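You operate a simulated robot arm through the tools that you are given. There is no shell and no other tool. Be economical: measure what you need, move in short steps, check, and stop when the job is done.

Carry out the task below with a simulated robot arm. There is one attempt and no reset: what you move stays moved.

TASK
Prove the green 3 bar relief valve and rack it PASS or FAIL.
Fine: prime the rig first, then shut the bleed handle; PASS if its pin lifts within half a bar of that figure; bleed to zero before it comes out.

It is judged by the outcome, as a careful person would: the job done as asked, and still so three seconds after it is handed in. It fails if anything else is knocked over, pushed out of place, dropped, spilled or broken.

THE ROBOT
A 5-joint arm with a two-finger parallel gripper, fixed in place. Base frame: the origin is at the foot of the arm, x ahead of it, y to its left, z up. Units: cm, rad, N and s.
With the tool pointing down near the work surface it reaches from about 26 to 60 cm from the base axis. Its first joint turns from -1.152 to 1.152 rad. The tool tilts only in the upright plane through the base axis and itself; it spins freely about its own axis. Payload 1.57 kg.
The TCP is the grasp point between the finger pads, 3 cm short of the fingertips. In the tool frame z runs along the fingers and y along their closing line. Largest opening 8 cm; finger width 1.7, thickness 1.2; the body of the gripper, 4 by 8.2 cm, starts 8 cm behind the TCP.
Orientation is told as [roll, pitch, yaw] about the base's x, y, z axes, in that order, counted from this pose: with the fingers straight down and closing along the base's y, the tool's x points along the base's -x, its y along +y and its z along -z.

THE INTERFACE
- The arm moves only by the tool servo_tool. Its argument "plan" is a list of rows, each a list of 7 numbers: the gripper command, from -1 (shut) to 1 (fully open), values between in proportion, then the shift along the base's x, y, z in mm, then the turn, a rotation vector about the base's x, y, z in rad. In form: [[gripper, tx, ty, tz, wx, wy, wz], ...]. A call has 1 to 12 rows; each row shifts and turns the commanded pose from where the row before left it. Each row takes 0.2 s and may step no farther than 5 cm and 0.15 rad from the row before; otherwise, or with a gripper value out of range, the whole call is refused. A pose out of reach is approached as far as the arm can. The call stops where the force on the tool passes 50 N (or 10 N more than at its start, if that is more) or the arm is blocked; 0.2 s more then pass. The fingers move at their own pace (about 15.3 cm/s each) and stop on an object; they squeeze with about 22 N. The grip force told is the motor's: it shows also when the fingers shut on nothing. Time passes only in rows, and 0.2 s behind the last, so rows that do not move let the fingers close. It gives the time, the measured TCP pose, the force on the tool (base axes), the opening and the grip force at its end, in the units of the frame above (readings bear some noise), and new pictures: "views" is both (left out), scene, wrist or none.
- Cameras (640 x 400 px; columns grow to the right, rows downward): "scene" is fixed at [4.03, 39.57, 53.23]; the picture's right is [-0.75, -0.67, 0.00], its down [-0.33, 0.37, -0.87] and it looks along [0.58, -0.65, -0.50] (base axes); focal length 326 px, centre (320, 200). "wrist" rides on the gripper at [-3.2, 0, -7.8] in the tool frame; the picture's right is [0.00, -1.00, 0.00], its down [0.97, 0.00, -0.24] and it looks along [0.24, 0.00, 0.97] (tool axes); focal length 218 px, centre (320, 200). There is no depth. A picture from a camera that has moved, and an enlarged one, comes with that camera's place and axes in the base frame and with its lens.
- close_up(camera, box): a new picture of the part [left, top, right, bottom] of that camera's present view, enlarged. The clock stands still meanwhile.
- job_done(): hands the job in; it is judged then, once.

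Go step by step. Nothing tells you positions but the pictures and the camera data: compare them with the known pose of the tool, close in by small moves and look again before you grip or let go. The budget is 120 turns and 170 pictures, counting those below and the enlarged ones. Unless the task says otherwise, let go and move clear before handing in, and close with one line.

The tools are called after ">>>" by a JSON object that holds its "api" and its "payload". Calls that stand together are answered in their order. servo_tool: Moves the arm, as the interface text tells. Its arguments: {"type":"object","properties":{"plan":{"type":"array","items":{"type":"array","items":{"type":"number"}}},"views":{"type":"string","enum":["both","scene","wrist","none"]}},"required":["plan"]} The other tools are called the same way: close_up (camera, box) takes an enlarged picture of a part of a camera's view; job_done () hands the job in.

At the start:

```text
clock: 0.0
position: [40.27, 2.33, 36.75]
ee_rot: [0.001, 0.001, -0.001]
wrist_force: [-0.7, -0.2, 0.2]
opening: 7.99
gripper_force: 0.0
```

scene: 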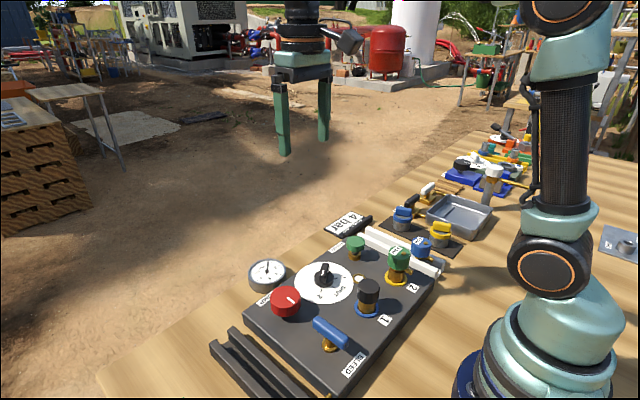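
wrist: 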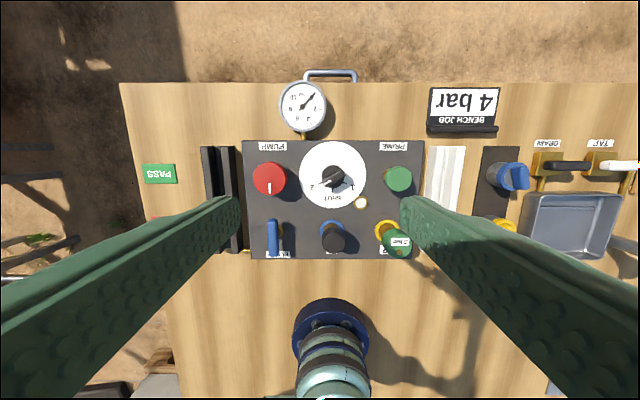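

I see a test rig with pump, selector, prime, bleed, two ports and a gauge, plus several valves and racks. I'll enlarge the pictures to read the labels first.

>>> {"api": "close_up", "payload": {"camera": "wrist", "box": [230, 70, 430, 270]}}

>>> {"api": "close_up", "payload": {"camera": "scene", "box": [230, 200, 450, 390]}}

>>> {"api": "close_up", "payload": {"camera": "scene", "box": [370, 120, 540, 270]}}

>>> {"api": "close_up", "payload": {"camera": "wrist", "box": [110, 70, 250, 270]}}

>>> {"api": "close_up", "payload": {"camera": "wrist", "box": [420, 70, 640, 270]}}

```text
2.00 times, centred on (330, 170) of wrist
camera zoom: at [43.47, 2.47, 44.36], right [0.0, -1.0, 0.0], down [-0.97, 0.0, 0.24], along [-0.24, 0.0, -0.97], focal length 436 px, centre (300, 260)
```

zoom: 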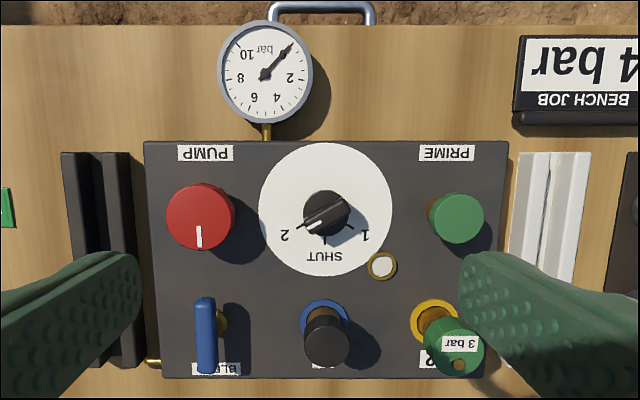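

```text
2.11 times, centred on (340, 295) of scene
camera zoom: at [4.03, 39.57, 53.23], right [-0.75, -0.67, 0.0], down [-0.33, 0.37, -0.87], along [0.58, -0.65, -0.5], focal length 686 px, centre (278, 0)
```

zoom: 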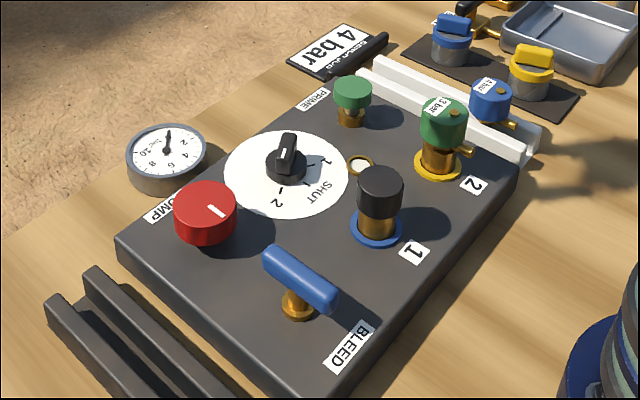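

```text
2.67 times, centred on (455, 195) of scene
camera zoom: at [4.03, 39.57, 53.23], right [-0.75, -0.67, 0.0], down [-0.33, 0.37, -0.87], along [0.58, -0.65, -0.5], focal length 869 px, centre (-40, 213)
```

zoom: 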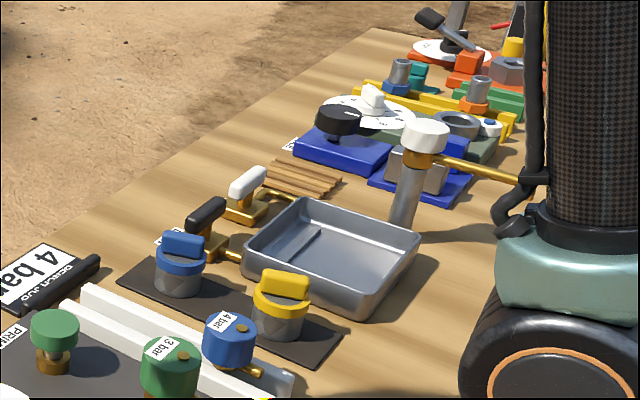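

```text
2.00 times, centred on (180, 170) of wrist
camera zoom: at [43.47, 2.47, 44.36], right [0.0, -1.0, 0.0], down [-0.97, 0.0, 0.24], along [-0.24, 0.0, -0.97], focal length 436 px, centre (600, 260)
```

zoom: 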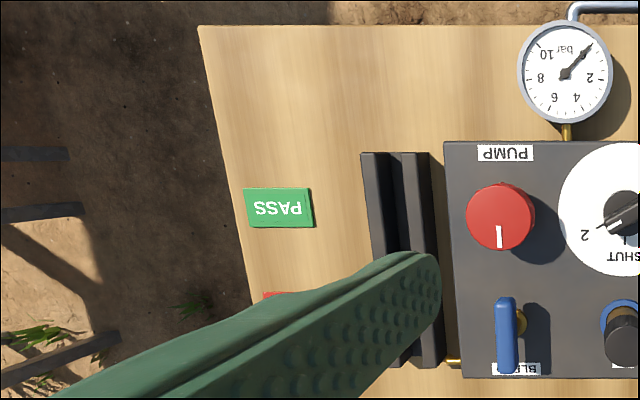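

```text
2.00 times, centred on (530, 170) of wrist
camera zoom: at [43.47, 2.47, 44.36], right [0.0, -1.0, 0.0], down [-0.97, 0.0, 0.24], along [-0.24, 0.0, -0.97], focal length 436 px, centre (-100, 260)
```

zoom: 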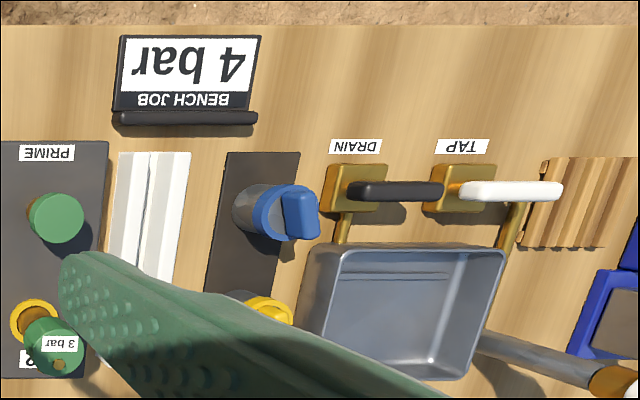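

The green 3 bar valve already sits in port 2, and the labels at the left (green PASS, red below it) are partly hidden. I'll shift the arm left to see the racks.

>>> {"api": "servo_tool", "payload": {"plan": [[1, -10, 45, 0, 0, 0, 0], [1, -10, 45, 0, 0, 0, 0], [1, -10, 45, 0, 0, 0, 0], [1, -10, 45, 0, 0, 0, 0], [1, 0, 0, 0, 0, 0, 0]]}}

```text
clock: 1.2
position: [36.3, 20.44, 36.81]
ee_rot: [-0.001, 0.0, -0.002]
wrist_force: [-0.3, 0.1, 0.3]
opening: 8.0
gripper_force: 0.2
camera wrist: at [39.5, 20.44, 44.38], right [0.0, -1.0, 0.0], down [-0.97, 0.0, 0.24], along [-0.24, 0.0, -0.97], focal length 218 px, centre (320, 200)
```

scene: 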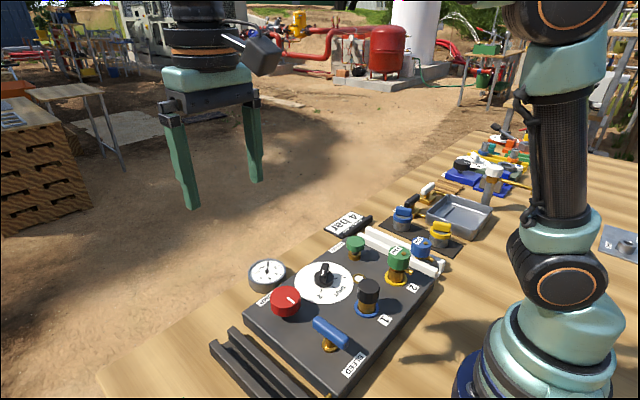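
wrist: 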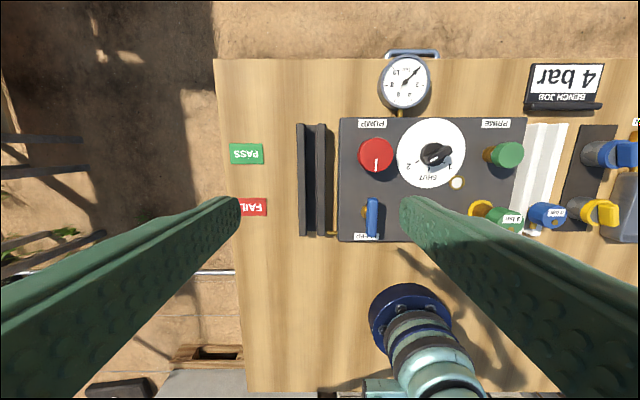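

>>> {"api": "close_up", "payload": {"camera": "wrist", "box": [215, 100, 345, 250]}}

>>> {"api": "close_up", "payload": {"camera": "wrist", "box": [330, 40, 540, 250]}}

>>> {"api": "close_up", "payload": {"camera": "scene", "box": [200, 300, 360, 400]}}

>>> {"api": "close_up", "payload": {"camera": "scene", "box": [330, 190, 470, 300]}}

```text
2.67 times, centred on (280, 175) of wrist
camera zoom: at [39.5, 20.44, 44.38], right [0.0, -1.0, 0.0], down [-0.97, 0.0, 0.24], along [-0.24, 0.0, -0.97], focal length 582 px, centre (427, 267)
```

zoom: 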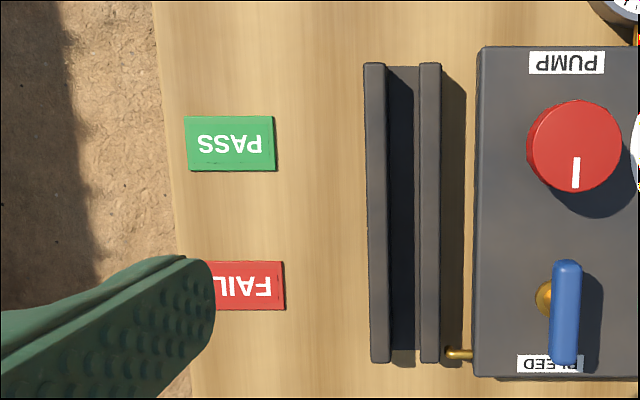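

```text
1.90 times, centred on (435, 145) of wrist
camera zoom: at [39.5, 20.44, 44.38], right [0.0, -1.0, 0.0], down [-0.97, 0.0, 0.24], along [-0.24, 0.0, -0.97], focal length 416 px, centre (101, 305)
```

zoom: 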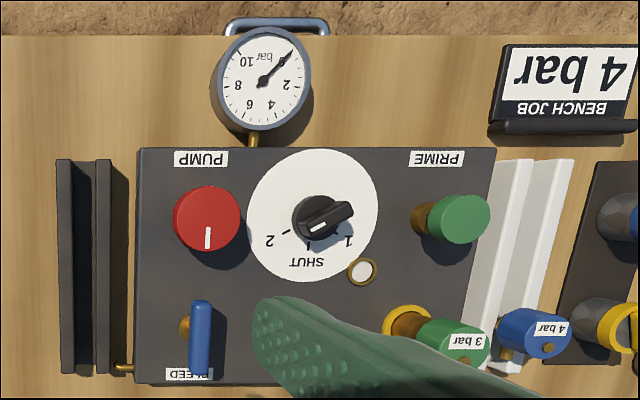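

```text
4.00 times, centred on (280, 350) of scene
camera zoom: at [4.03, 39.57, 53.23], right [-0.75, -0.67, 0.0], down [-0.33, 0.37, -0.87], along [0.58, -0.65, -0.5], focal length 1304 px, centre (480, -400)
```

zoom: 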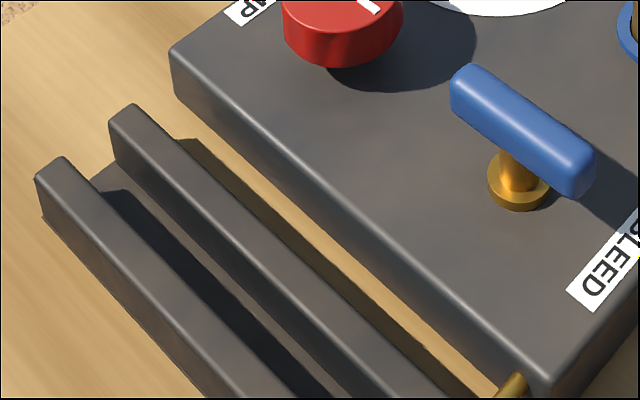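

```text
3.64 times, centred on (400, 245) of scene
camera zoom: at [4.03, 39.57, 53.23], right [-0.75, -0.67, 0.0], down [-0.33, 0.37, -0.87], along [0.58, -0.65, -0.5], focal length 1185 px, centre (29, 36)
```

zoom: 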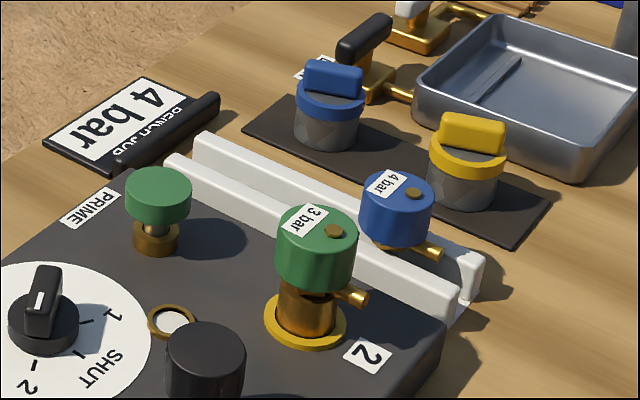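

PASS sits at x≈38 and FAIL at x≈27 beside the black channel at y≈22. The prime button is around (38,-11,7), pump (38,11,7), bleed (27,11,7), selector (38,0,6) and green valve (27,-11,9). I'll go above prime with shut fingers.

>>> {"api": "servo_tool", "payload": {"plan": [[-1, 2.2, -39, -21, 0, 0, 0], [-1, 2.2, -39, -21, 0, 0, 0], [-1, 2.2, -39, -21, 0, 0, 0], [-1, 2.2, -39, -21, 0, 0, 0], [-1, 2.2, -39, -21, 0, 0, 0], [-1, 2.2, -39, -21, 0, 0, 0], [-1, 2.2, -39, -21, 0, 0, 0], [-1, 2.2, -39, -21, 0, 0, 0], [-1, 0, 0, 0, 0, 0, 0]]}}

```text
clock: 3.2
position: [38.12, -10.91, 19.75]
ee_rot: [0.001, 0.0, 0.0]
wrist_force: [0.0, 0.1, -0.1]
opening: 0.01
gripper_force: 20.8
camera wrist: at [41.24, -10.77, 27.36], right [0.0, -1.0, 0.0], down [-0.97, 0.0, 0.24], along [-0.24, 0.0, -0.97], focal length 218 px, centre (320, 200)
```

scene: 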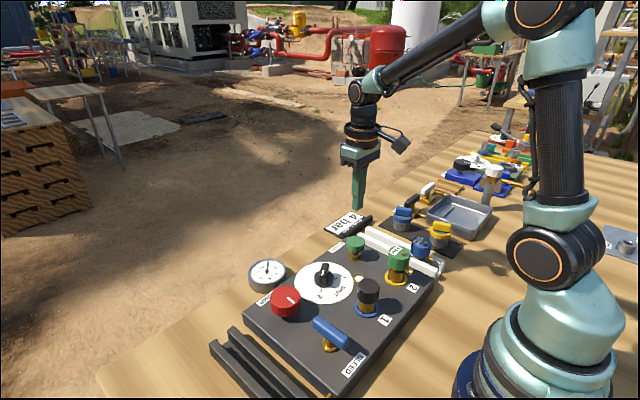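
wrist: 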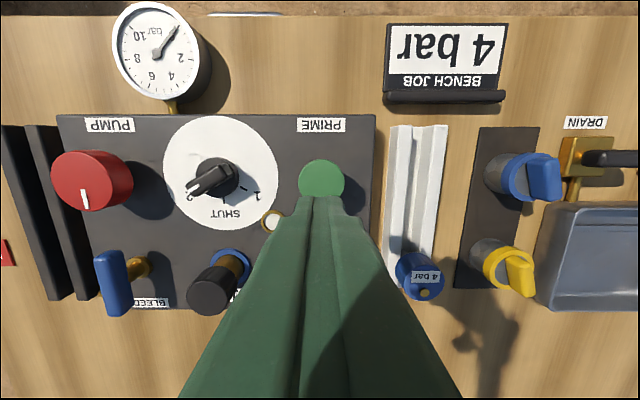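

The fingertips are directly over the green PRIME button. I'll descend and then press gently.

>>> {"api": "servo_tool", "payload": {"plan": [[-1, 0, 0, -40, 0, 0, 0], [-1, 0, 0, -40, 0, 0, 0], [-1, 0, 0, -8, 0, 0, 0], [-1, 0, 0, -5, 0, 0, 0], [-1, 0, 0, -4, 0, 0, 0], [-1, 0, 0, -4, 0, 0, 0]]}}

```text
clock: 4.6
position: [37.9, -10.79, 9.72]
ee_rot: [0.001, 0.002, -0.002]
wrist_force: [-2.7, -1.5, 4.9]
opening: 0.0
gripper_force: 21.2
camera wrist: at [41.18, -10.76, 17.36], right [0.0, -1.0, 0.0], down [-0.97, 0.0, 0.24], along [-0.24, 0.0, -0.97], focal length 218 px, centre (320, 200)
```

scene: 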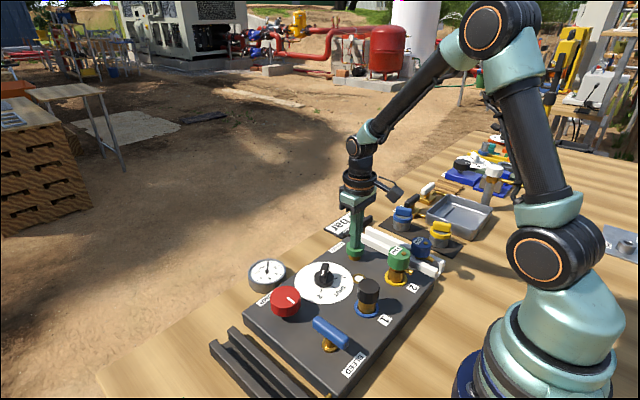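
wrist: 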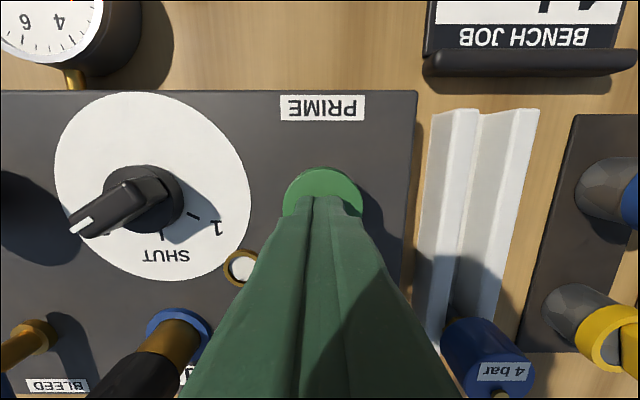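

Contact is made at about 5 N. I'll press further.

>>> {"api": "servo_tool", "payload": {"plan": [[-1, 0, 0, -3, 0, 0, 0], [-1, 0, 0, -3, 0, 0, 0], [-1, 0, 0, -3, 0, 0, 0], [-1, 0, 0, 0, 0, 0, 0]], "views": "wrist"}}

>>> {"api": "close_up", "payload": {"camera": "scene", "box": [230, 200, 450, 390]}}

```text
clock: 5.3
position: [37.98, -10.94, 9.42]
ee_rot: [-0.001, 0.001, -0.002]
wrist_force: [-9.6, 1.2, 24.1]
opening: 0.0
gripper_force: 20.9
stopped in row 3: the force on the tool passed its limit (the readings are from after the stop); the commanded pose is now the measured one
camera wrist: at [41.23, -10.76, 17.05], right [0.0, -1.0, 0.0], down [-0.97, 0.0, 0.24], along [-0.24, 0.0, -0.97], focal length 218 px, centre (320, 200)
```

wrist: 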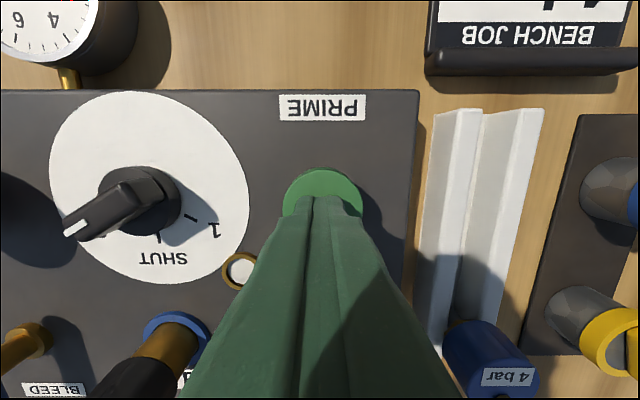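

```text
2.11 times, centred on (340, 295) of scene
camera zoom: at [4.02, 39.57, 53.23], right [-0.75, -0.67, 0.0], down [-0.33, 0.37, -0.87], along [0.58, -0.65, -0.5], focal length 686 px, centre (278, 0)
```

zoom: 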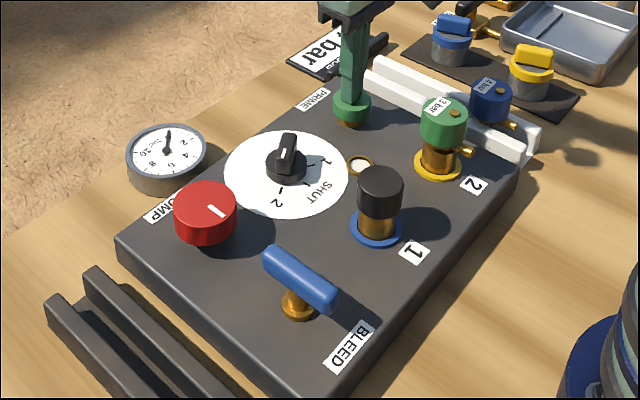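

The button went down to its stop. I'll hold it a moment and check the small sight glass.

>>> {"api": "servo_tool", "payload": {"plan": [[-1, 0, 0, 0, 0, 0, 0], [-1, 0, 0, 0, 0, 0, 0], [-1, 0, 0, 0, 0, 0, 0], [-1, 0, 0, 0, 0, 0, 0], [-1, 0, 0, 0, 0, 0, 0]], "views": "none"}}

>>> {"api": "close_up", "payload": {"camera": "wrist", "box": [200, 230, 280, 300]}}

>>> {"api": "close_up", "payload": {"camera": "scene", "box": [300, 220, 400, 300]}}

```text
clock: 6.5
position: [37.95, -10.85, 9.33]
ee_rot: [0.0, 0.001, 0.001]
wrist_force: [-12.0, 3.5, 38.0]
opening: 0.01
gripper_force: 21.4
```

```text
5.71 times, centred on (240, 265) of wrist
camera zoom: at [41.24, -10.76, 16.99], right [0.0, -1.0, 0.0], down [-0.97, 0.0, 0.24], along [-0.24, 0.0, -0.97], focal length 1247 px, centre (777, -171)
```

zoom: 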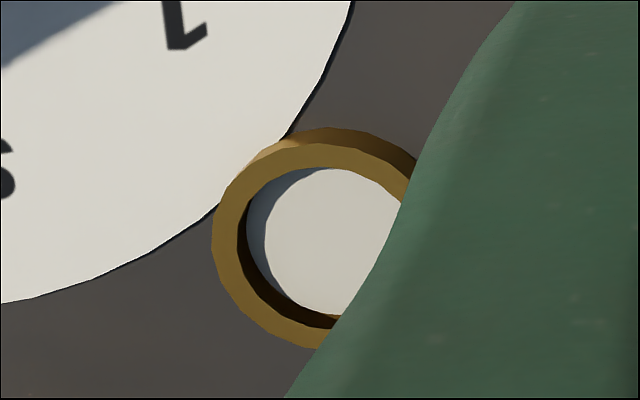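

```text
5.00 times, centred on (350, 260) of scene
camera zoom: at [4.02, 39.57, 53.23], right [-0.75, -0.67, 0.0], down [-0.33, 0.37, -0.87], along [0.58, -0.65, -0.5], focal length 1630 px, centre (170, -100)
```

zoom: 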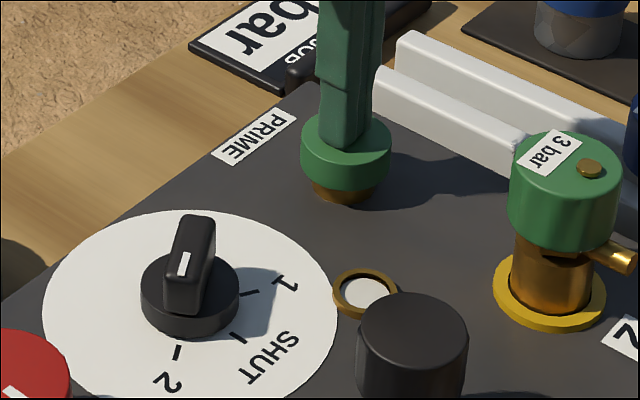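

The glass is still white after one stroke. I'll release the button and give it several strokes.

>>> {"api": "servo_tool", "payload": {"plan": [[-1, 0, 0, 10, 0, 0, 0], [-1, 0, 0, 5, 0, 0, 0], [-1, 0, 0, 0, 0, 0, 0], [-1, 0, 0, -8, 0, 0, 0], [-1, 0, 0, -6, 0, 0, 0], [-1, 0, 0, 0, 0, 0, 0]], "views": "none"}}

>>> {"api": "close_up", "payload": {"camera": "scene", "box": [300, 220, 400, 300]}}

```text
clock: 7.9
position: [38.0, -10.99, 9.36]
ee_rot: [0.0, 0.001, -0.001]
wrist_force: [-10.3, 3.7, 24.6]
opening: 0.03
gripper_force: 20.9
```

```text
5.00 times, centred on (350, 260) of scene
camera zoom: at [4.02, 39.57, 53.23], right [-0.75, -0.67, 0.0], down [-0.33, 0.37, -0.87], along [0.58, -0.65, -0.5], focal length 1630 px, centre (170, -100)
```

zoom: 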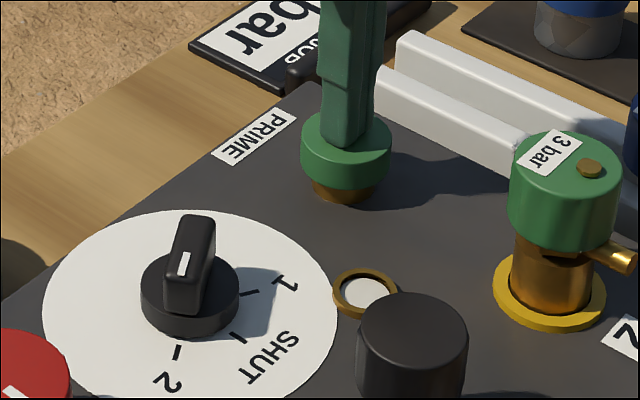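

That made two strokes with the glass still clear. Two more follow, watching the button return.

>>> {"api": "servo_tool", "payload": {"plan": [[-1, 0, 0, 10, 0, 0, 0], [-1, 0, 0, 5, 0, 0, 0], [-1, 0, 0, 0, 0, 0, 0], [-1, 0, 0, -8, 0, 0, 0], [-1, 0, 0, -6, 0, 0, 0], [-1, 0, 0, 0, 0, 0, 0], [-1, 0, 0, 10, 0, 0, 0], [-1, 0, 0, 10, 0, 0, 0], [-1, 0, 0, 0, 0, 0, 0]], "views": "none"}}

>>> {"api": "close_up", "payload": {"camera": "scene", "box": [300, 220, 400, 300]}}

>>> {"api": "close_up", "payload": {"camera": "scene", "box": [240, 240, 380, 360]}}

```text
clock: 9.9
position: [38.0, -10.9, 11.54]
ee_rot: [0.0, 0.001, -0.002]
wrist_force: [0.1, -0.2, -0.6]
opening: 0.0
gripper_force: 20.9
```

```text
5.00 times, centred on (350, 260) of scene
camera zoom: at [4.03, 39.57, 53.23], right [-0.75, -0.67, 0.0], down [-0.33, 0.37, -0.87], along [0.58, -0.65, -0.5], focal length 1630 px, centre (170, -100)
```

zoom: 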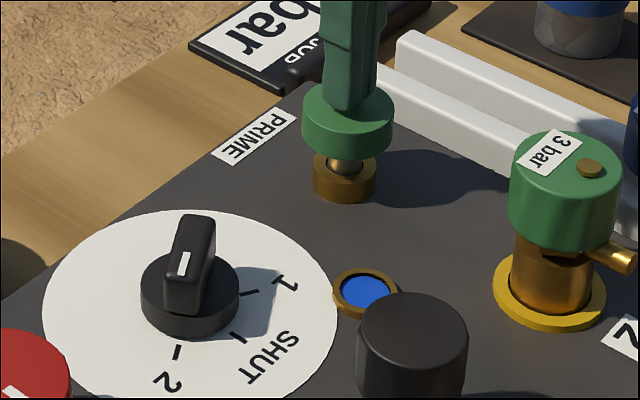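

```text
3.33 times, centred on (310, 300) of scene
camera zoom: at [4.03, 39.57, 53.23], right [-0.75, -0.67, 0.0], down [-0.33, 0.37, -0.87], along [0.58, -0.65, -0.5], focal length 1086 px, centre (353, -133)
```

zoom: 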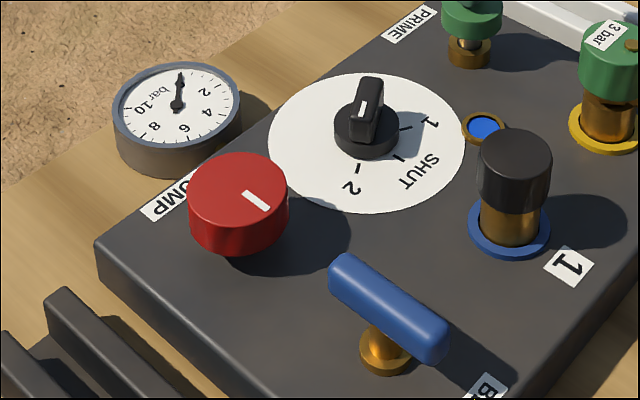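

The glass has turned blue, so the rig is primed. Next I'll shut the bleed: go above the blue handle with open fingers and look.

>>> {"api": "servo_tool", "payload": {"plan": [[-1, 0, 0, 40, 0, 0, 0], [-1, 0, 0, 20, 0, 0, 0], [0, -18, 37, 0, 0, 0, 0], [0, -18, 37, 0, 0, 0, 0], [0, -18, 37, 0, 0, 0, 0], [0, -18, 37, 0, 0, 0, 0], [0, -18, 37, 0, 0, 0, 0], [0, -18, 37, 0, 0, 0, 0], [0, 0, 0, 0, 0, 0, 0]]}}

```text
clock: 11.9
position: [27.12, 11.34, 17.47]
ee_rot: [0.002, 0.0, -0.003]
wrist_force: [-0.1, 0.0, -0.8]
opening: 3.98
gripper_force: 0.0
camera wrist: at [30.22, 11.47, 25.09], right [0.0, -1.0, 0.0], down [-0.97, 0.0, 0.24], along [-0.24, 0.0, -0.97], focal length 218 px, centre (320, 200)
```

scene: 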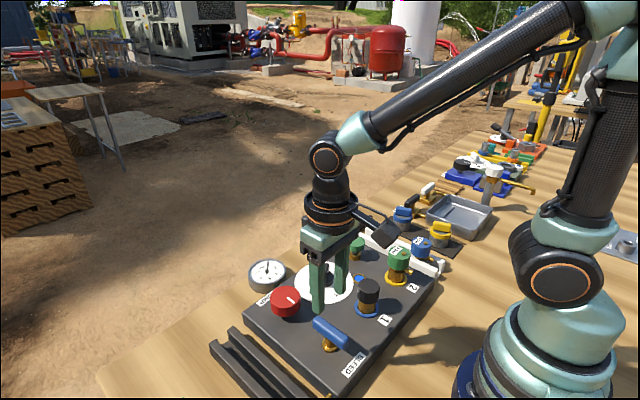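
wrist: 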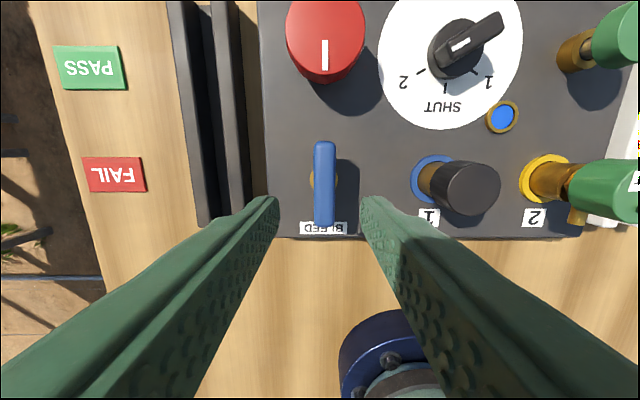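

The handle is centred at about (27.2, 11.1). I'll go down around it and close.

>>> {"api": "servo_tool", "payload": {"plan": [[0, 0, -2, -40, 0, 0, 0], [0, 0, 0, -40, 0, 0, 0], [0, 0, 0, -11, 0, 0, 0], [0, 0, 0, 0, 0, 0, 0], [-1, 0, 0, 0, 0, 0, 0], [-1, 0, 0, 0, 0, 0, 0]]}}

```text
clock: 13.4
position: [27.2, 11.03, 8.42]
ee_rot: [-0.002, 0.002, -0.007]
wrist_force: [1.0, -5.1, 0.0]
opening: 1.76
gripper_force: 32.6
stopped in row 6: the force on the tool passed its limit (the readings are from after the stop); the commanded pose is now the measured one
camera wrist: at [30.31, 11.09, 16.08], right [-0.01, -1.0, 0.0], down [-0.97, 0.01, 0.24], along [-0.24, 0.0, -0.97], focal length 218 px, centre (320, 200)
```

scene: 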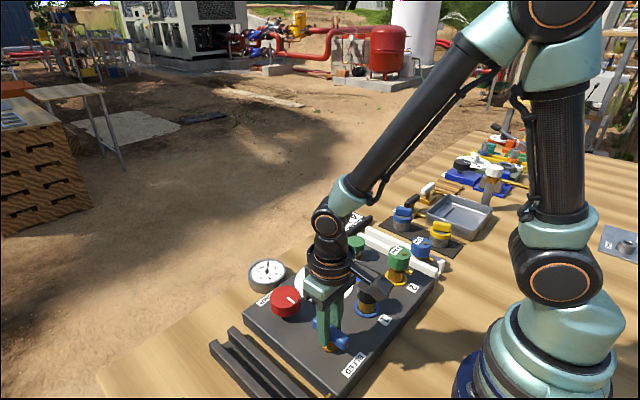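
wrist: 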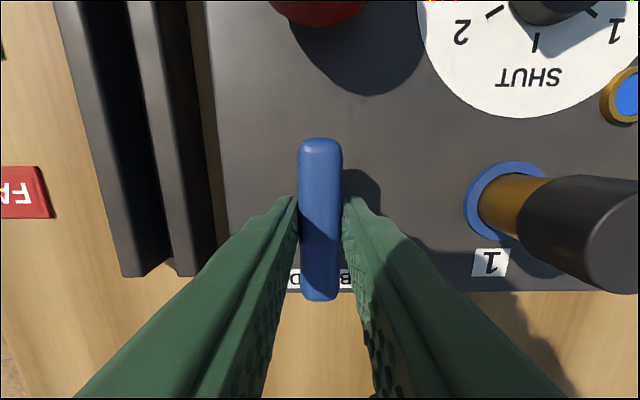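

The handle is gripped (1.76 cm). I'll try a quarter turn counter-clockwise in small steps.

>>> {"api": "servo_tool", "payload": {"plan": [[-1, 0, 0, 0, 0, 0, 0.1], [-1, 0, 0, 0, 0, 0, 0.1], [-1, 0, 0, 0, 0, 0, 0.1], [-1, 0, 0, 0, 0, 0, 0]], "views": "wrist"}}

```text
clock: 14.4
position: [27.08, 10.97, 8.42]
ee_rot: [0.0, 0.004, 0.293]
wrist_force: [-1.6, -8.9, 8.4]
opening: 2.35
gripper_force: 35.7
camera wrist: at [30.19, 12.04, 16.09], right [0.29, -0.96, 0.0], down [-0.93, -0.28, 0.24], along [-0.23, -0.07, -0.97], focal length 218 px, centre (320, 200)
```

wrist: 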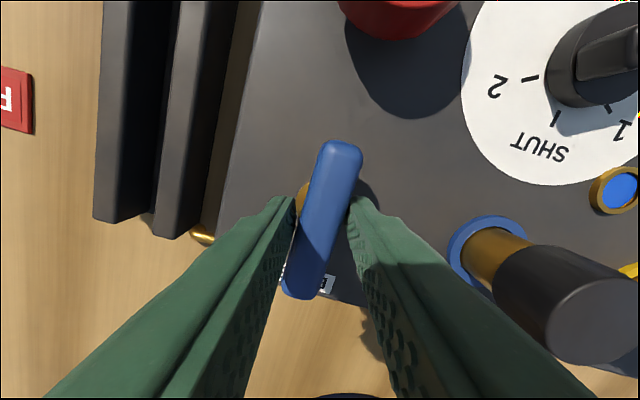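

The handle didn't follow; the fingers twisted on it, so that side is the stop. I'll return and turn clockwise.

>>> {"api": "servo_tool", "payload": {"plan": [[-1, 0, 0, 0, 0, 0, -0.15], [-1, 0, 0, 0, 0, 0, -0.15], [-1, 0, 0, 0, 0, 0, -0.12], [-1, 0, 0, 0, 0, 0, -0.12], [-1, 0, 0, 0, 0, 0, -0.12], [-1, 0, 0, 0, 0, 0, 0]], "views": "wrist"}}

```text
clock: 15.3
position: [27.18, 11.09, 8.36]
ee_rot: [-0.001, 0.002, -0.142]
wrist_force: [1.0, -5.5, 0.8]
opening: 1.8
gripper_force: 32.8
stopped in row 4: the force on the tool passed its limit (the readings are from after the stop); the commanded pose is now the measured one
camera wrist: at [30.37, 10.63, 16.09], right [-0.14, -0.99, 0.0], down [-0.96, 0.14, 0.24], along [-0.24, 0.03, -0.97], focal length 218 px, centre (320, 200)
```

wrist: 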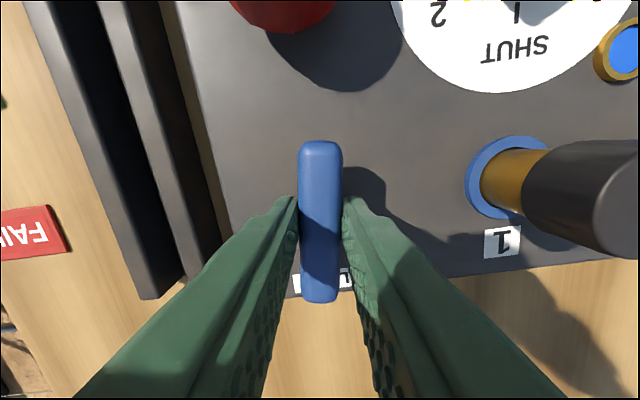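

Clockwise works, and the handle follows. I'll continue in gentle steps.

>>> {"api": "servo_tool", "payload": {"plan": [[-1, 0, -1, 0, 0, 0, -0.08], [-1, 0, 0, 0, 0, 0, -0.08], [-1, 0, 0, 0, 0, 0, -0.08], [-1, 0, 0, 0, 0, 0, -0.08], [-1, 0, 0, 0, 0, 0, -0.08], [-1, 0, 0, 0, 0, 0, -0.08], [-1, 0, 0, 0, 0, 0, -0.08], [-1, 0, 0, 0, 0, 0, -0.08], [-1, 0, 0, 0, 0, 0, 0]], "views": "wrist"}}

```text
clock: 17.3
position: [27.09, 10.87, 8.33]
ee_rot: [-0.004, 0.004, -0.783]
wrist_force: [-13.2, 11.1, 5.6]
opening: 1.78
gripper_force: 32.0
camera wrist: at [29.44, 8.71, 16.1], right [-0.71, -0.71, 0.0], down [-0.69, 0.69, 0.24], along [-0.17, 0.17, -0.97], focal length 218 px, centre (320, 200)
```

wrist: 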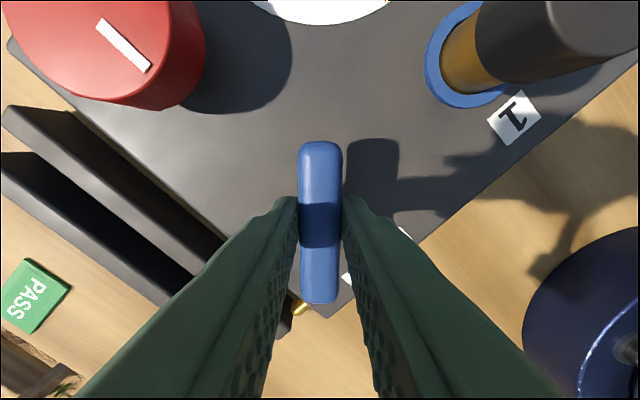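

>>> {"api": "servo_tool", "payload": {"plan": [[-1, -1, 1, 0, 0, 0, -0.08], [-1, 0, 0, 0, 0, 0, -0.08], [-1, 0, 0, 0, 0, 0, -0.08], [-1, 0, 0, 0, 0, 0, -0.08], [-1, 0, 0, 0, 0, 0, -0.08], [-1, 0, 0, 0, 0, 0, -0.08], [-1, 0, 0, 0, 0, 0, -0.08], [-1, 0, 0, 0, 0, 0, -0.08], [-1, 0, 0, 0, 0, 0, -0.08], [-1, 0, 0, 0, 0, 0, -0.08], [-1, 0, 0, 0, 0, 0, 0]]}}

```text
clock: 19.7
position: [27.06, 10.9, 8.33]
ee_rot: [-0.001, -0.002, -1.579]
wrist_force: [-19.9, 7.2, 10.6]
opening: 1.76
gripper_force: 32.5
camera wrist: at [27.0, 7.91, 16.09], right [-1.0, 0.01, 0.0], down [0.01, 0.97, 0.24], along [0.0, 0.24, -0.97], focal length 218 px, centre (320, 200)
```

scene: 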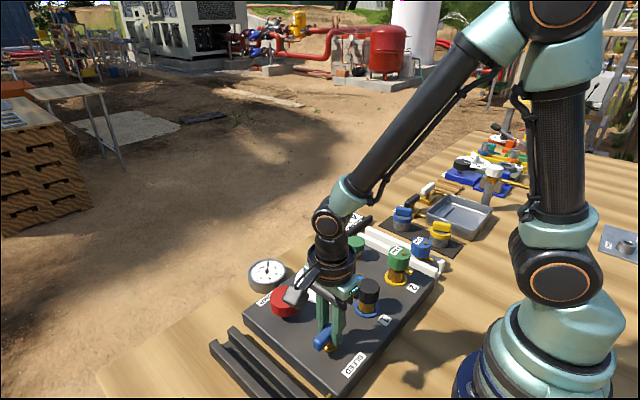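
wrist: 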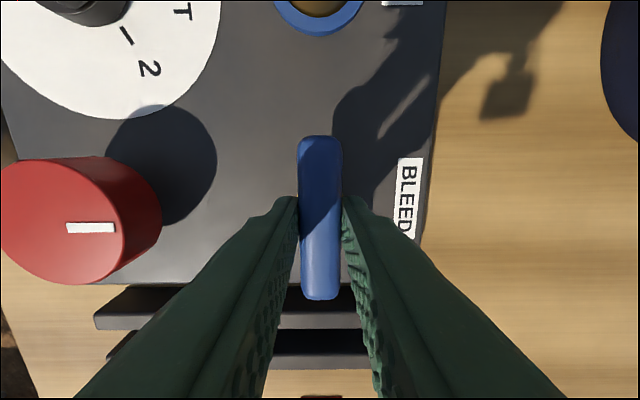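

The handle is now across, 90° from where it was. I'll nudge slightly more to check whether it sits on its stop.

>>> {"api": "servo_tool", "payload": {"plan": [[-1, -1, 0, 0, 0, 0, -0.08], [-1, 0, 0, 0, 0, 0, -0.08], [-1, 0, 0, 0, 0, 0, 0]], "views": "wrist"}}

```text
clock: 20.5
position: [27.02, 10.97, 8.45]
ee_rot: [0.001, 0.0, -1.741]
wrist_force: [-6.1, -10.2, -2.6]
opening: 2.09
gripper_force: 34.7
camera wrist: at [26.46, 7.92, 16.07], right [-0.99, 0.17, 0.0], down [0.17, 0.96, 0.24], along [0.04, 0.24, -0.97], focal length 218 px, centre (320, 200)
```

wrist: 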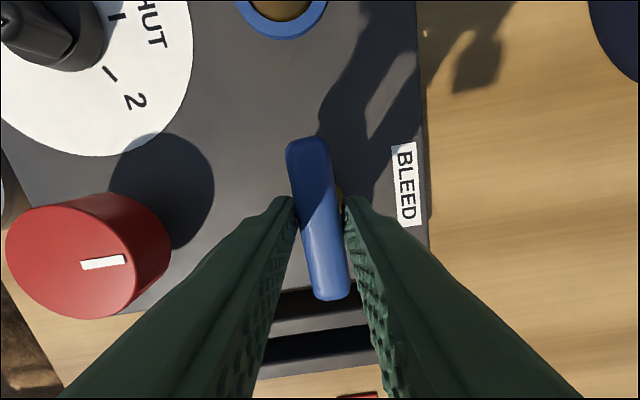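

The handle is on its stop, so the bleed is shut. I'll let go, rise and move above the red PUMP knob.

>>> {"api": "servo_tool", "payload": {"plan": [[0.2, 0, 0, 0, 0, 0, 0], [0.2, 0, 0, 0, 0, 0, 0], [0.2, 0, 0, 45, 0, 0, 0], [0.2, 0, 0, 45, 0, 0, 0], [1, 37, 0.5, 0, 0, 0, 0.08], [1, 37, 0.5, 0, 0, 0, 0.08], [1, 36, 0.5, 0, 0, 0, 0], [1, 0, 0, 0, 0, 0, 0]]}}

```text
clock: 22.3
position: [38.21, 11.04, 17.25]
ee_rot: [0.001, 0.0, -1.58]
wrist_force: [-0.7, 0.6, -0.1]
opening: 7.99
gripper_force: 0.0
camera wrist: at [38.13, 7.85, 25.01], right [-1.0, 0.01, 0.0], down [0.01, 0.97, 0.24], along [0.0, 0.24, -0.97], focal length 218 px, centre (320, 200)
```

scene: 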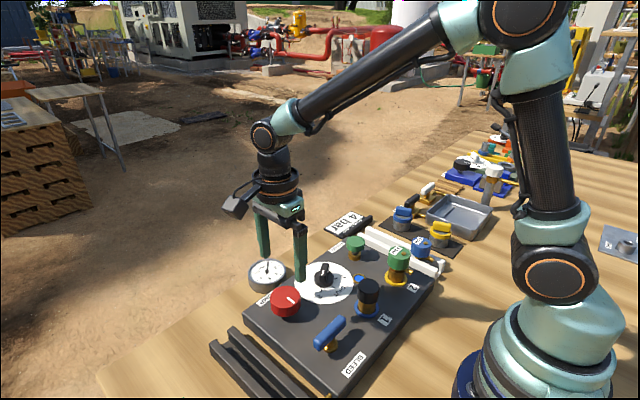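
wrist: 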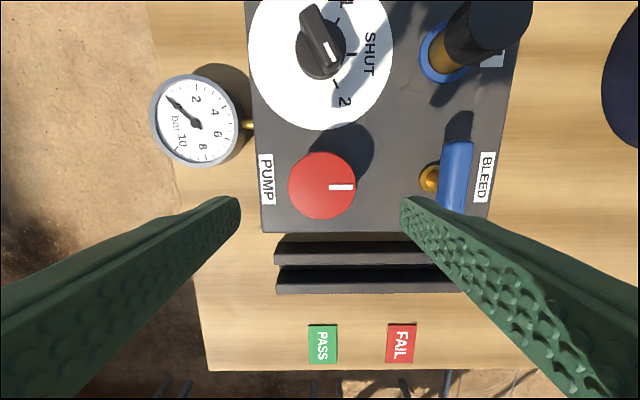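

The knob is centred under the gripper. I'll descend around it, grip, and look.

>>> {"api": "servo_tool", "payload": {"plan": [[1, -1, 0, -45, 0, 0, 0], [1, 0, 0, -40, 0, 0, 0], [1, 0, 0, -5, 0, 0, 0], [1, 0, 0, 0, 0, 0, 0], [-1, 0, 0, 0, 0, 0, 0], [-1, 0, 0, 0, 0, 0, 0], [-1, 0, 0, 0, 0, 0, 0]]}}

```text
clock: 23.9
position: [38.0, 11.09, 8.44]
ee_rot: [0.002, 0.0, -1.58]
wrist_force: [13.2, 2.9, -17.0]
opening: 5.56
gripper_force: 45.5
camera wrist: at [37.95, 8.01, 16.04], right [-1.0, 0.01, 0.0], down [0.01, 0.97, 0.24], along [0.0, 0.24, -0.97], focal length 218 px, centre (320, 200)
```

scene: 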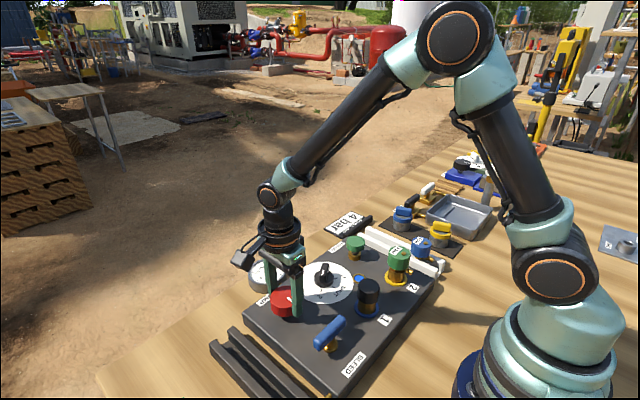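
wrist: 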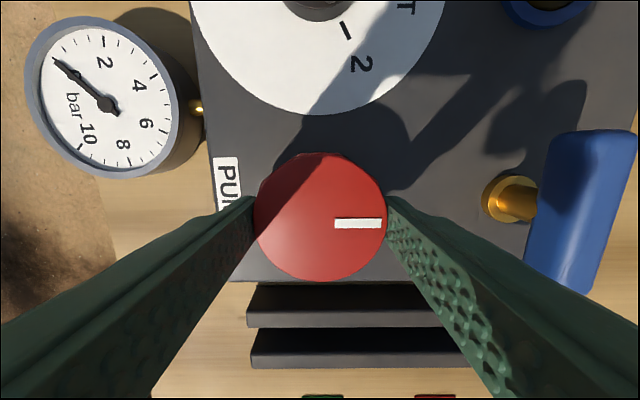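

The gripped knob and the gauge (at zero) are both in view. I'll turn the knob clockwise a little to see how it answers.

>>> {"api": "servo_tool", "payload": {"plan": [[-1, 0, 0, 0, 0, 0, -0.1], [-1, 0, 0, 0, 0, 0, -0.1], [-1, 0, 0, 0, 0, 0, -0.1], [-1, 0, 0, 0, 0, 0, 0]], "views": "wrist"}}

```text
clock: 24.9
position: [38.08, 11.12, 8.42]
ee_rot: [0.004, 0.004, -1.882]
wrist_force: [24.1, -0.8, -29.8]
opening: 5.57
gripper_force: 44.7
camera wrist: at [37.0, 8.15, 16.04], right [-0.95, 0.31, 0.0], down [0.3, 0.92, 0.24], along [0.08, 0.23, -0.97], focal length 218 px, centre (320, 200)
```

wrist: 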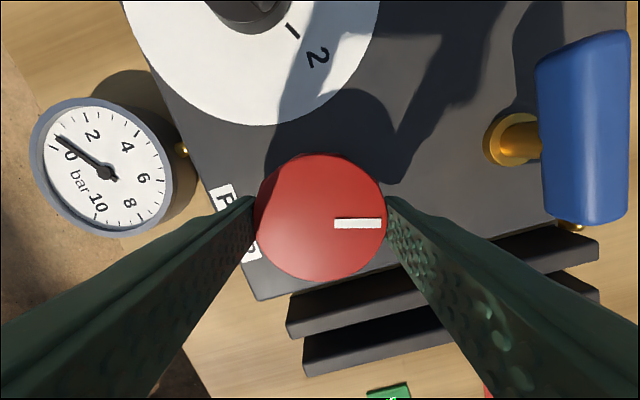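

The knob turns and the needle has begun to rise. I'll continue clockwise in small steps, checking the gauge and the valve pin each time.

>>> {"api": "servo_tool", "payload": {"plan": [[-1, 1, 0, -1, 0, 0, -0.1], [-1, 0, 0, 0, 0, 0, -0.1], [-1, 0, 0, 0, 0, 0, -0.1], [-1, 0, 0, 0, 0, 0, 0]], "views": "wrist"}}

>>> {"api": "close_up", "payload": {"camera": "scene", "box": [370, 230, 430, 290]}}

```text
clock: 25.9
position: [38.13, 11.01, 8.32]
ee_rot: [0.002, 0.002, -2.18]
wrist_force: [11.5, -5.0, -1.9]
opening: 5.54
gripper_force: 45.2
camera wrist: at [36.2, 8.56, 16.05], right [-0.82, 0.57, 0.0], down [0.56, 0.79, 0.24], along [0.14, 0.2, -0.97], focal length 218 px, centre (320, 200)
```

wrist: 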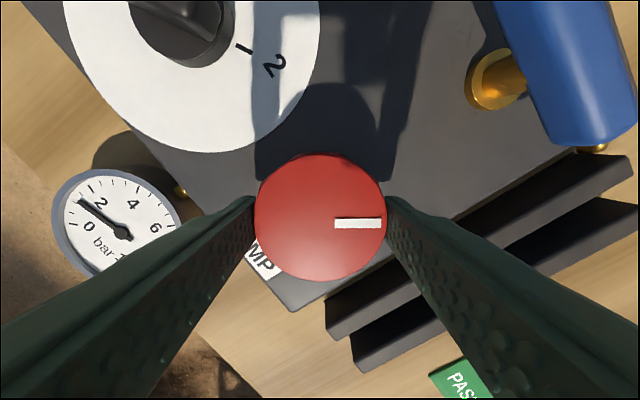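

```text
6.67 times, centred on (400, 260) of scene
camera zoom: at [4.03, 39.57, 53.23], right [-0.75, -0.67, 0.0], down [-0.33, 0.37, -0.87], along [0.58, -0.65, -0.5], focal length 2173 px, centre (-213, -200)
```

zoom: 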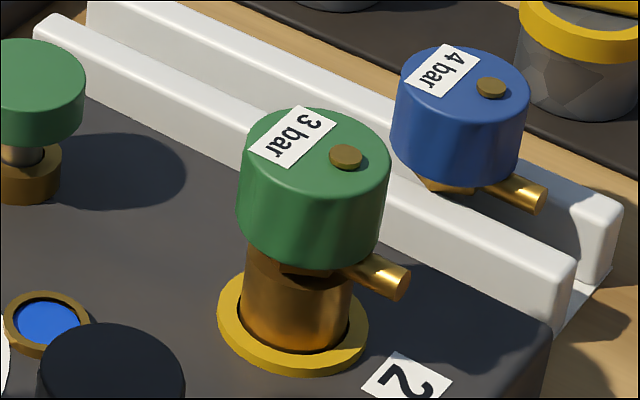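

The gauge reads about 1.3 bar and the pin is still flush. The finger will soon hide the gauge, so I'll let go, wind the wrist back and regrip.

>>> {"api": "servo_tool", "payload": {"plan": [[1, 0, 0, 0, 0, 0, 0], [1, 0, 0, 0, 0, 0, 0], [1, -1, 0, 0, 0, 0, 0.15], [1, 0, 0, 0, 0, 0, 0.15], [1, 0, 0, 0, 0, 0, 0.15], [1, 0, 0, 0, 0, 0, 0.15], [1, 0, 0, 0, 0, 0, 0.15], [1, 0, 0, 0, 0, 0, 0.15], [1, 0, 0, 0, 0, 0, 0], [-1, 0, 0, 0, 0, 0, 0], [-1, 0, 0, 0, 0, 0, 0]]}}

>>> {"api": "close_up", "payload": {"camera": "scene", "box": [230, 240, 310, 310]}}

```text
clock: 28.3
position: [37.93, 11.08, 8.33]
ee_rot: [0.002, 0.0, -1.281]
wrist_force: [8.1, 1.6, -8.4]
opening: 5.52
gripper_force: 44.8
camera wrist: at [38.86, 8.15, 16.01], right [-0.96, -0.29, 0.0], down [-0.28, 0.93, 0.24], along [-0.07, 0.23, -0.97], focal length 218 px, centre (320, 200)
```

scene: 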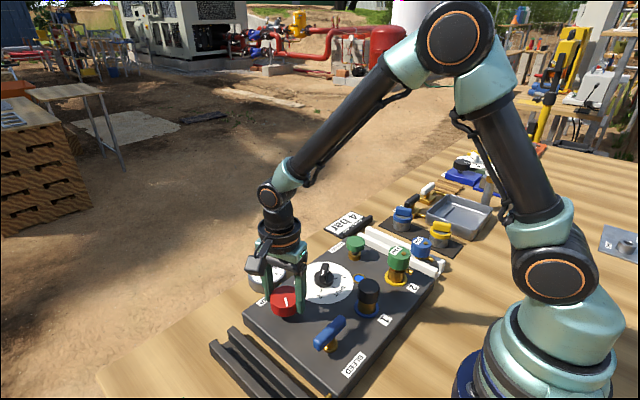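
wrist: 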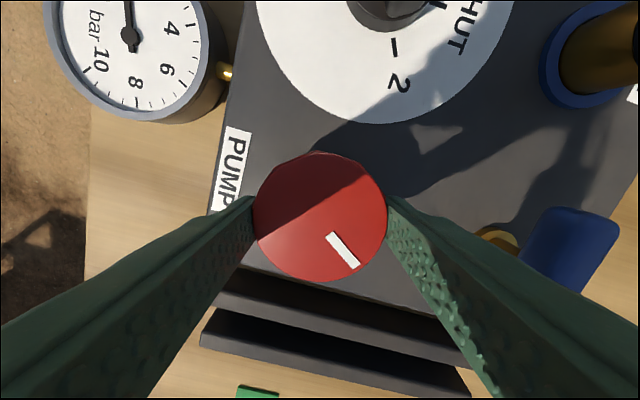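

```text
5.71 times, centred on (270, 275) of scene
camera zoom: at [4.04, 39.57, 53.23], right [-0.75, -0.67, 0.0], down [-0.33, 0.37, -0.87], along [0.58, -0.65, -0.5], focal length 1863 px, centre (606, -229)
```

zoom: 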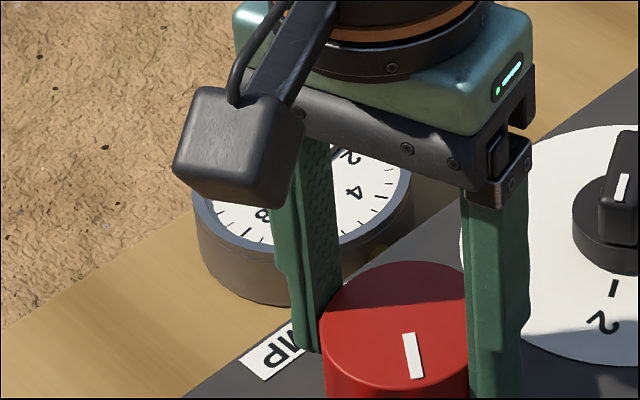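

The knob held its place. I'll continue clockwise 0.3 rad.

>>> {"api": "servo_tool", "payload": {"plan": [[-1, 0, 0, 0, 0, 0, -0.1], [-1, 0, 0, 0, 0, 0, -0.1], [-1, 0, 0, 0, 0, 0, -0.1], [-1, 0, 0, 0, 0, 0, 0]], "views": "none"}}

>>> {"api": "close_up", "payload": {"camera": "wrist", "box": [0, 0, 240, 200]}}

>>> {"api": "close_up", "payload": {"camera": "scene", "box": [370, 230, 430, 290]}}

```text
clock: 29.3
position: [37.92, 11.13, 8.33]
ee_rot: [0.0, 0.0, -1.583]
wrist_force: [22.6, -8.5, -24.5]
opening: 5.55
gripper_force: 45.1
```

```text
2.00 times, centred on (120, 100) of wrist
camera zoom: at [37.94, 8.02, 16.01], right [-1.0, 0.01, 0.0], down [0.01, 0.97, 0.24], along [0.0, 0.24, -0.97], focal length 436 px, centre (720, 400)
```

zoom: 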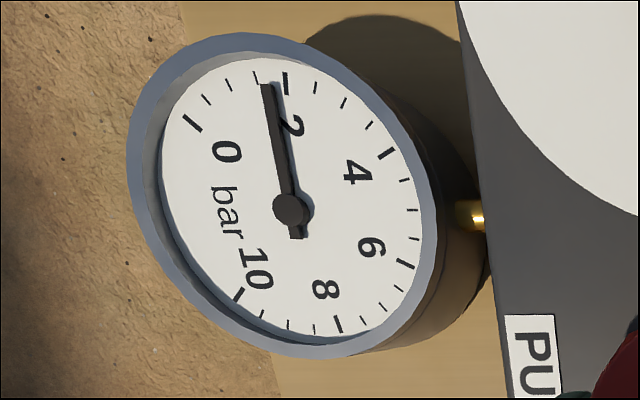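

```text
6.67 times, centred on (400, 260) of scene
camera zoom: at [4.04, 39.57, 53.22], right [-0.75, -0.67, 0.0], down [-0.33, 0.37, -0.87], along [0.58, -0.65, -0.5], focal length 2173 px, centre (-213, -200)
```

zoom: 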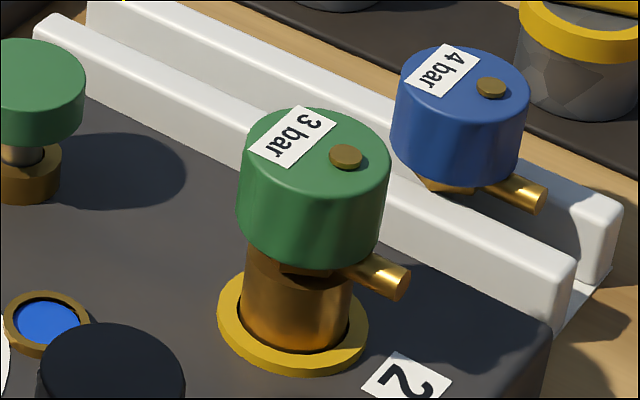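

It reads about 1.7 bar with the pin down. I'll go on in smaller steps.

>>> {"api": "servo_tool", "payload": {"plan": [[-1, 1, 0, -1, 0, 0, -0.1], [-1, 0, 0, 0, 0, 0, -0.1], [-1, 0, 0, 0, 0, 0, 0]], "views": "none"}}

>>> {"api": "close_up", "payload": {"camera": "wrist", "box": [0, 40, 240, 240]}}

>>> {"api": "close_up", "payload": {"camera": "scene", "box": [370, 230, 430, 290]}}

```text
clock: 30.1
position: [38.11, 11.11, 8.43]
ee_rot: [-0.001, 0.001, -1.784]
wrist_force: [0.1, -22.1, 25.9]
opening: 5.51
gripper_force: 45.8
```

```text
2.00 times, centred on (120, 140) of wrist
camera zoom: at [37.35, 8.1, 16.02], right [-0.98, 0.21, 0.0], down [0.21, 0.95, 0.24], along [0.05, 0.23, -0.97], focal length 436 px, centre (720, 320)
```

zoom: 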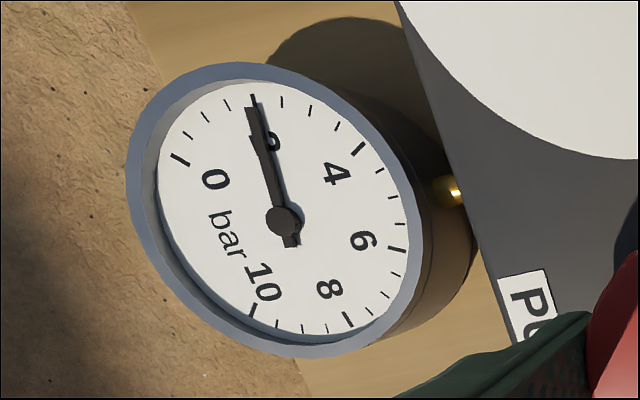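

```text
6.67 times, centred on (400, 260) of scene
camera zoom: at [4.02, 39.56, 53.23], right [-0.75, -0.67, 0.0], down [-0.33, 0.37, -0.87], along [0.58, -0.65, -0.5], focal length 2173 px, centre (-213, -200)
```

zoom: 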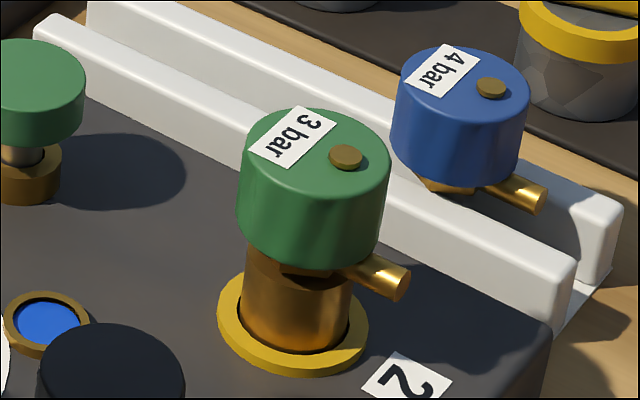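

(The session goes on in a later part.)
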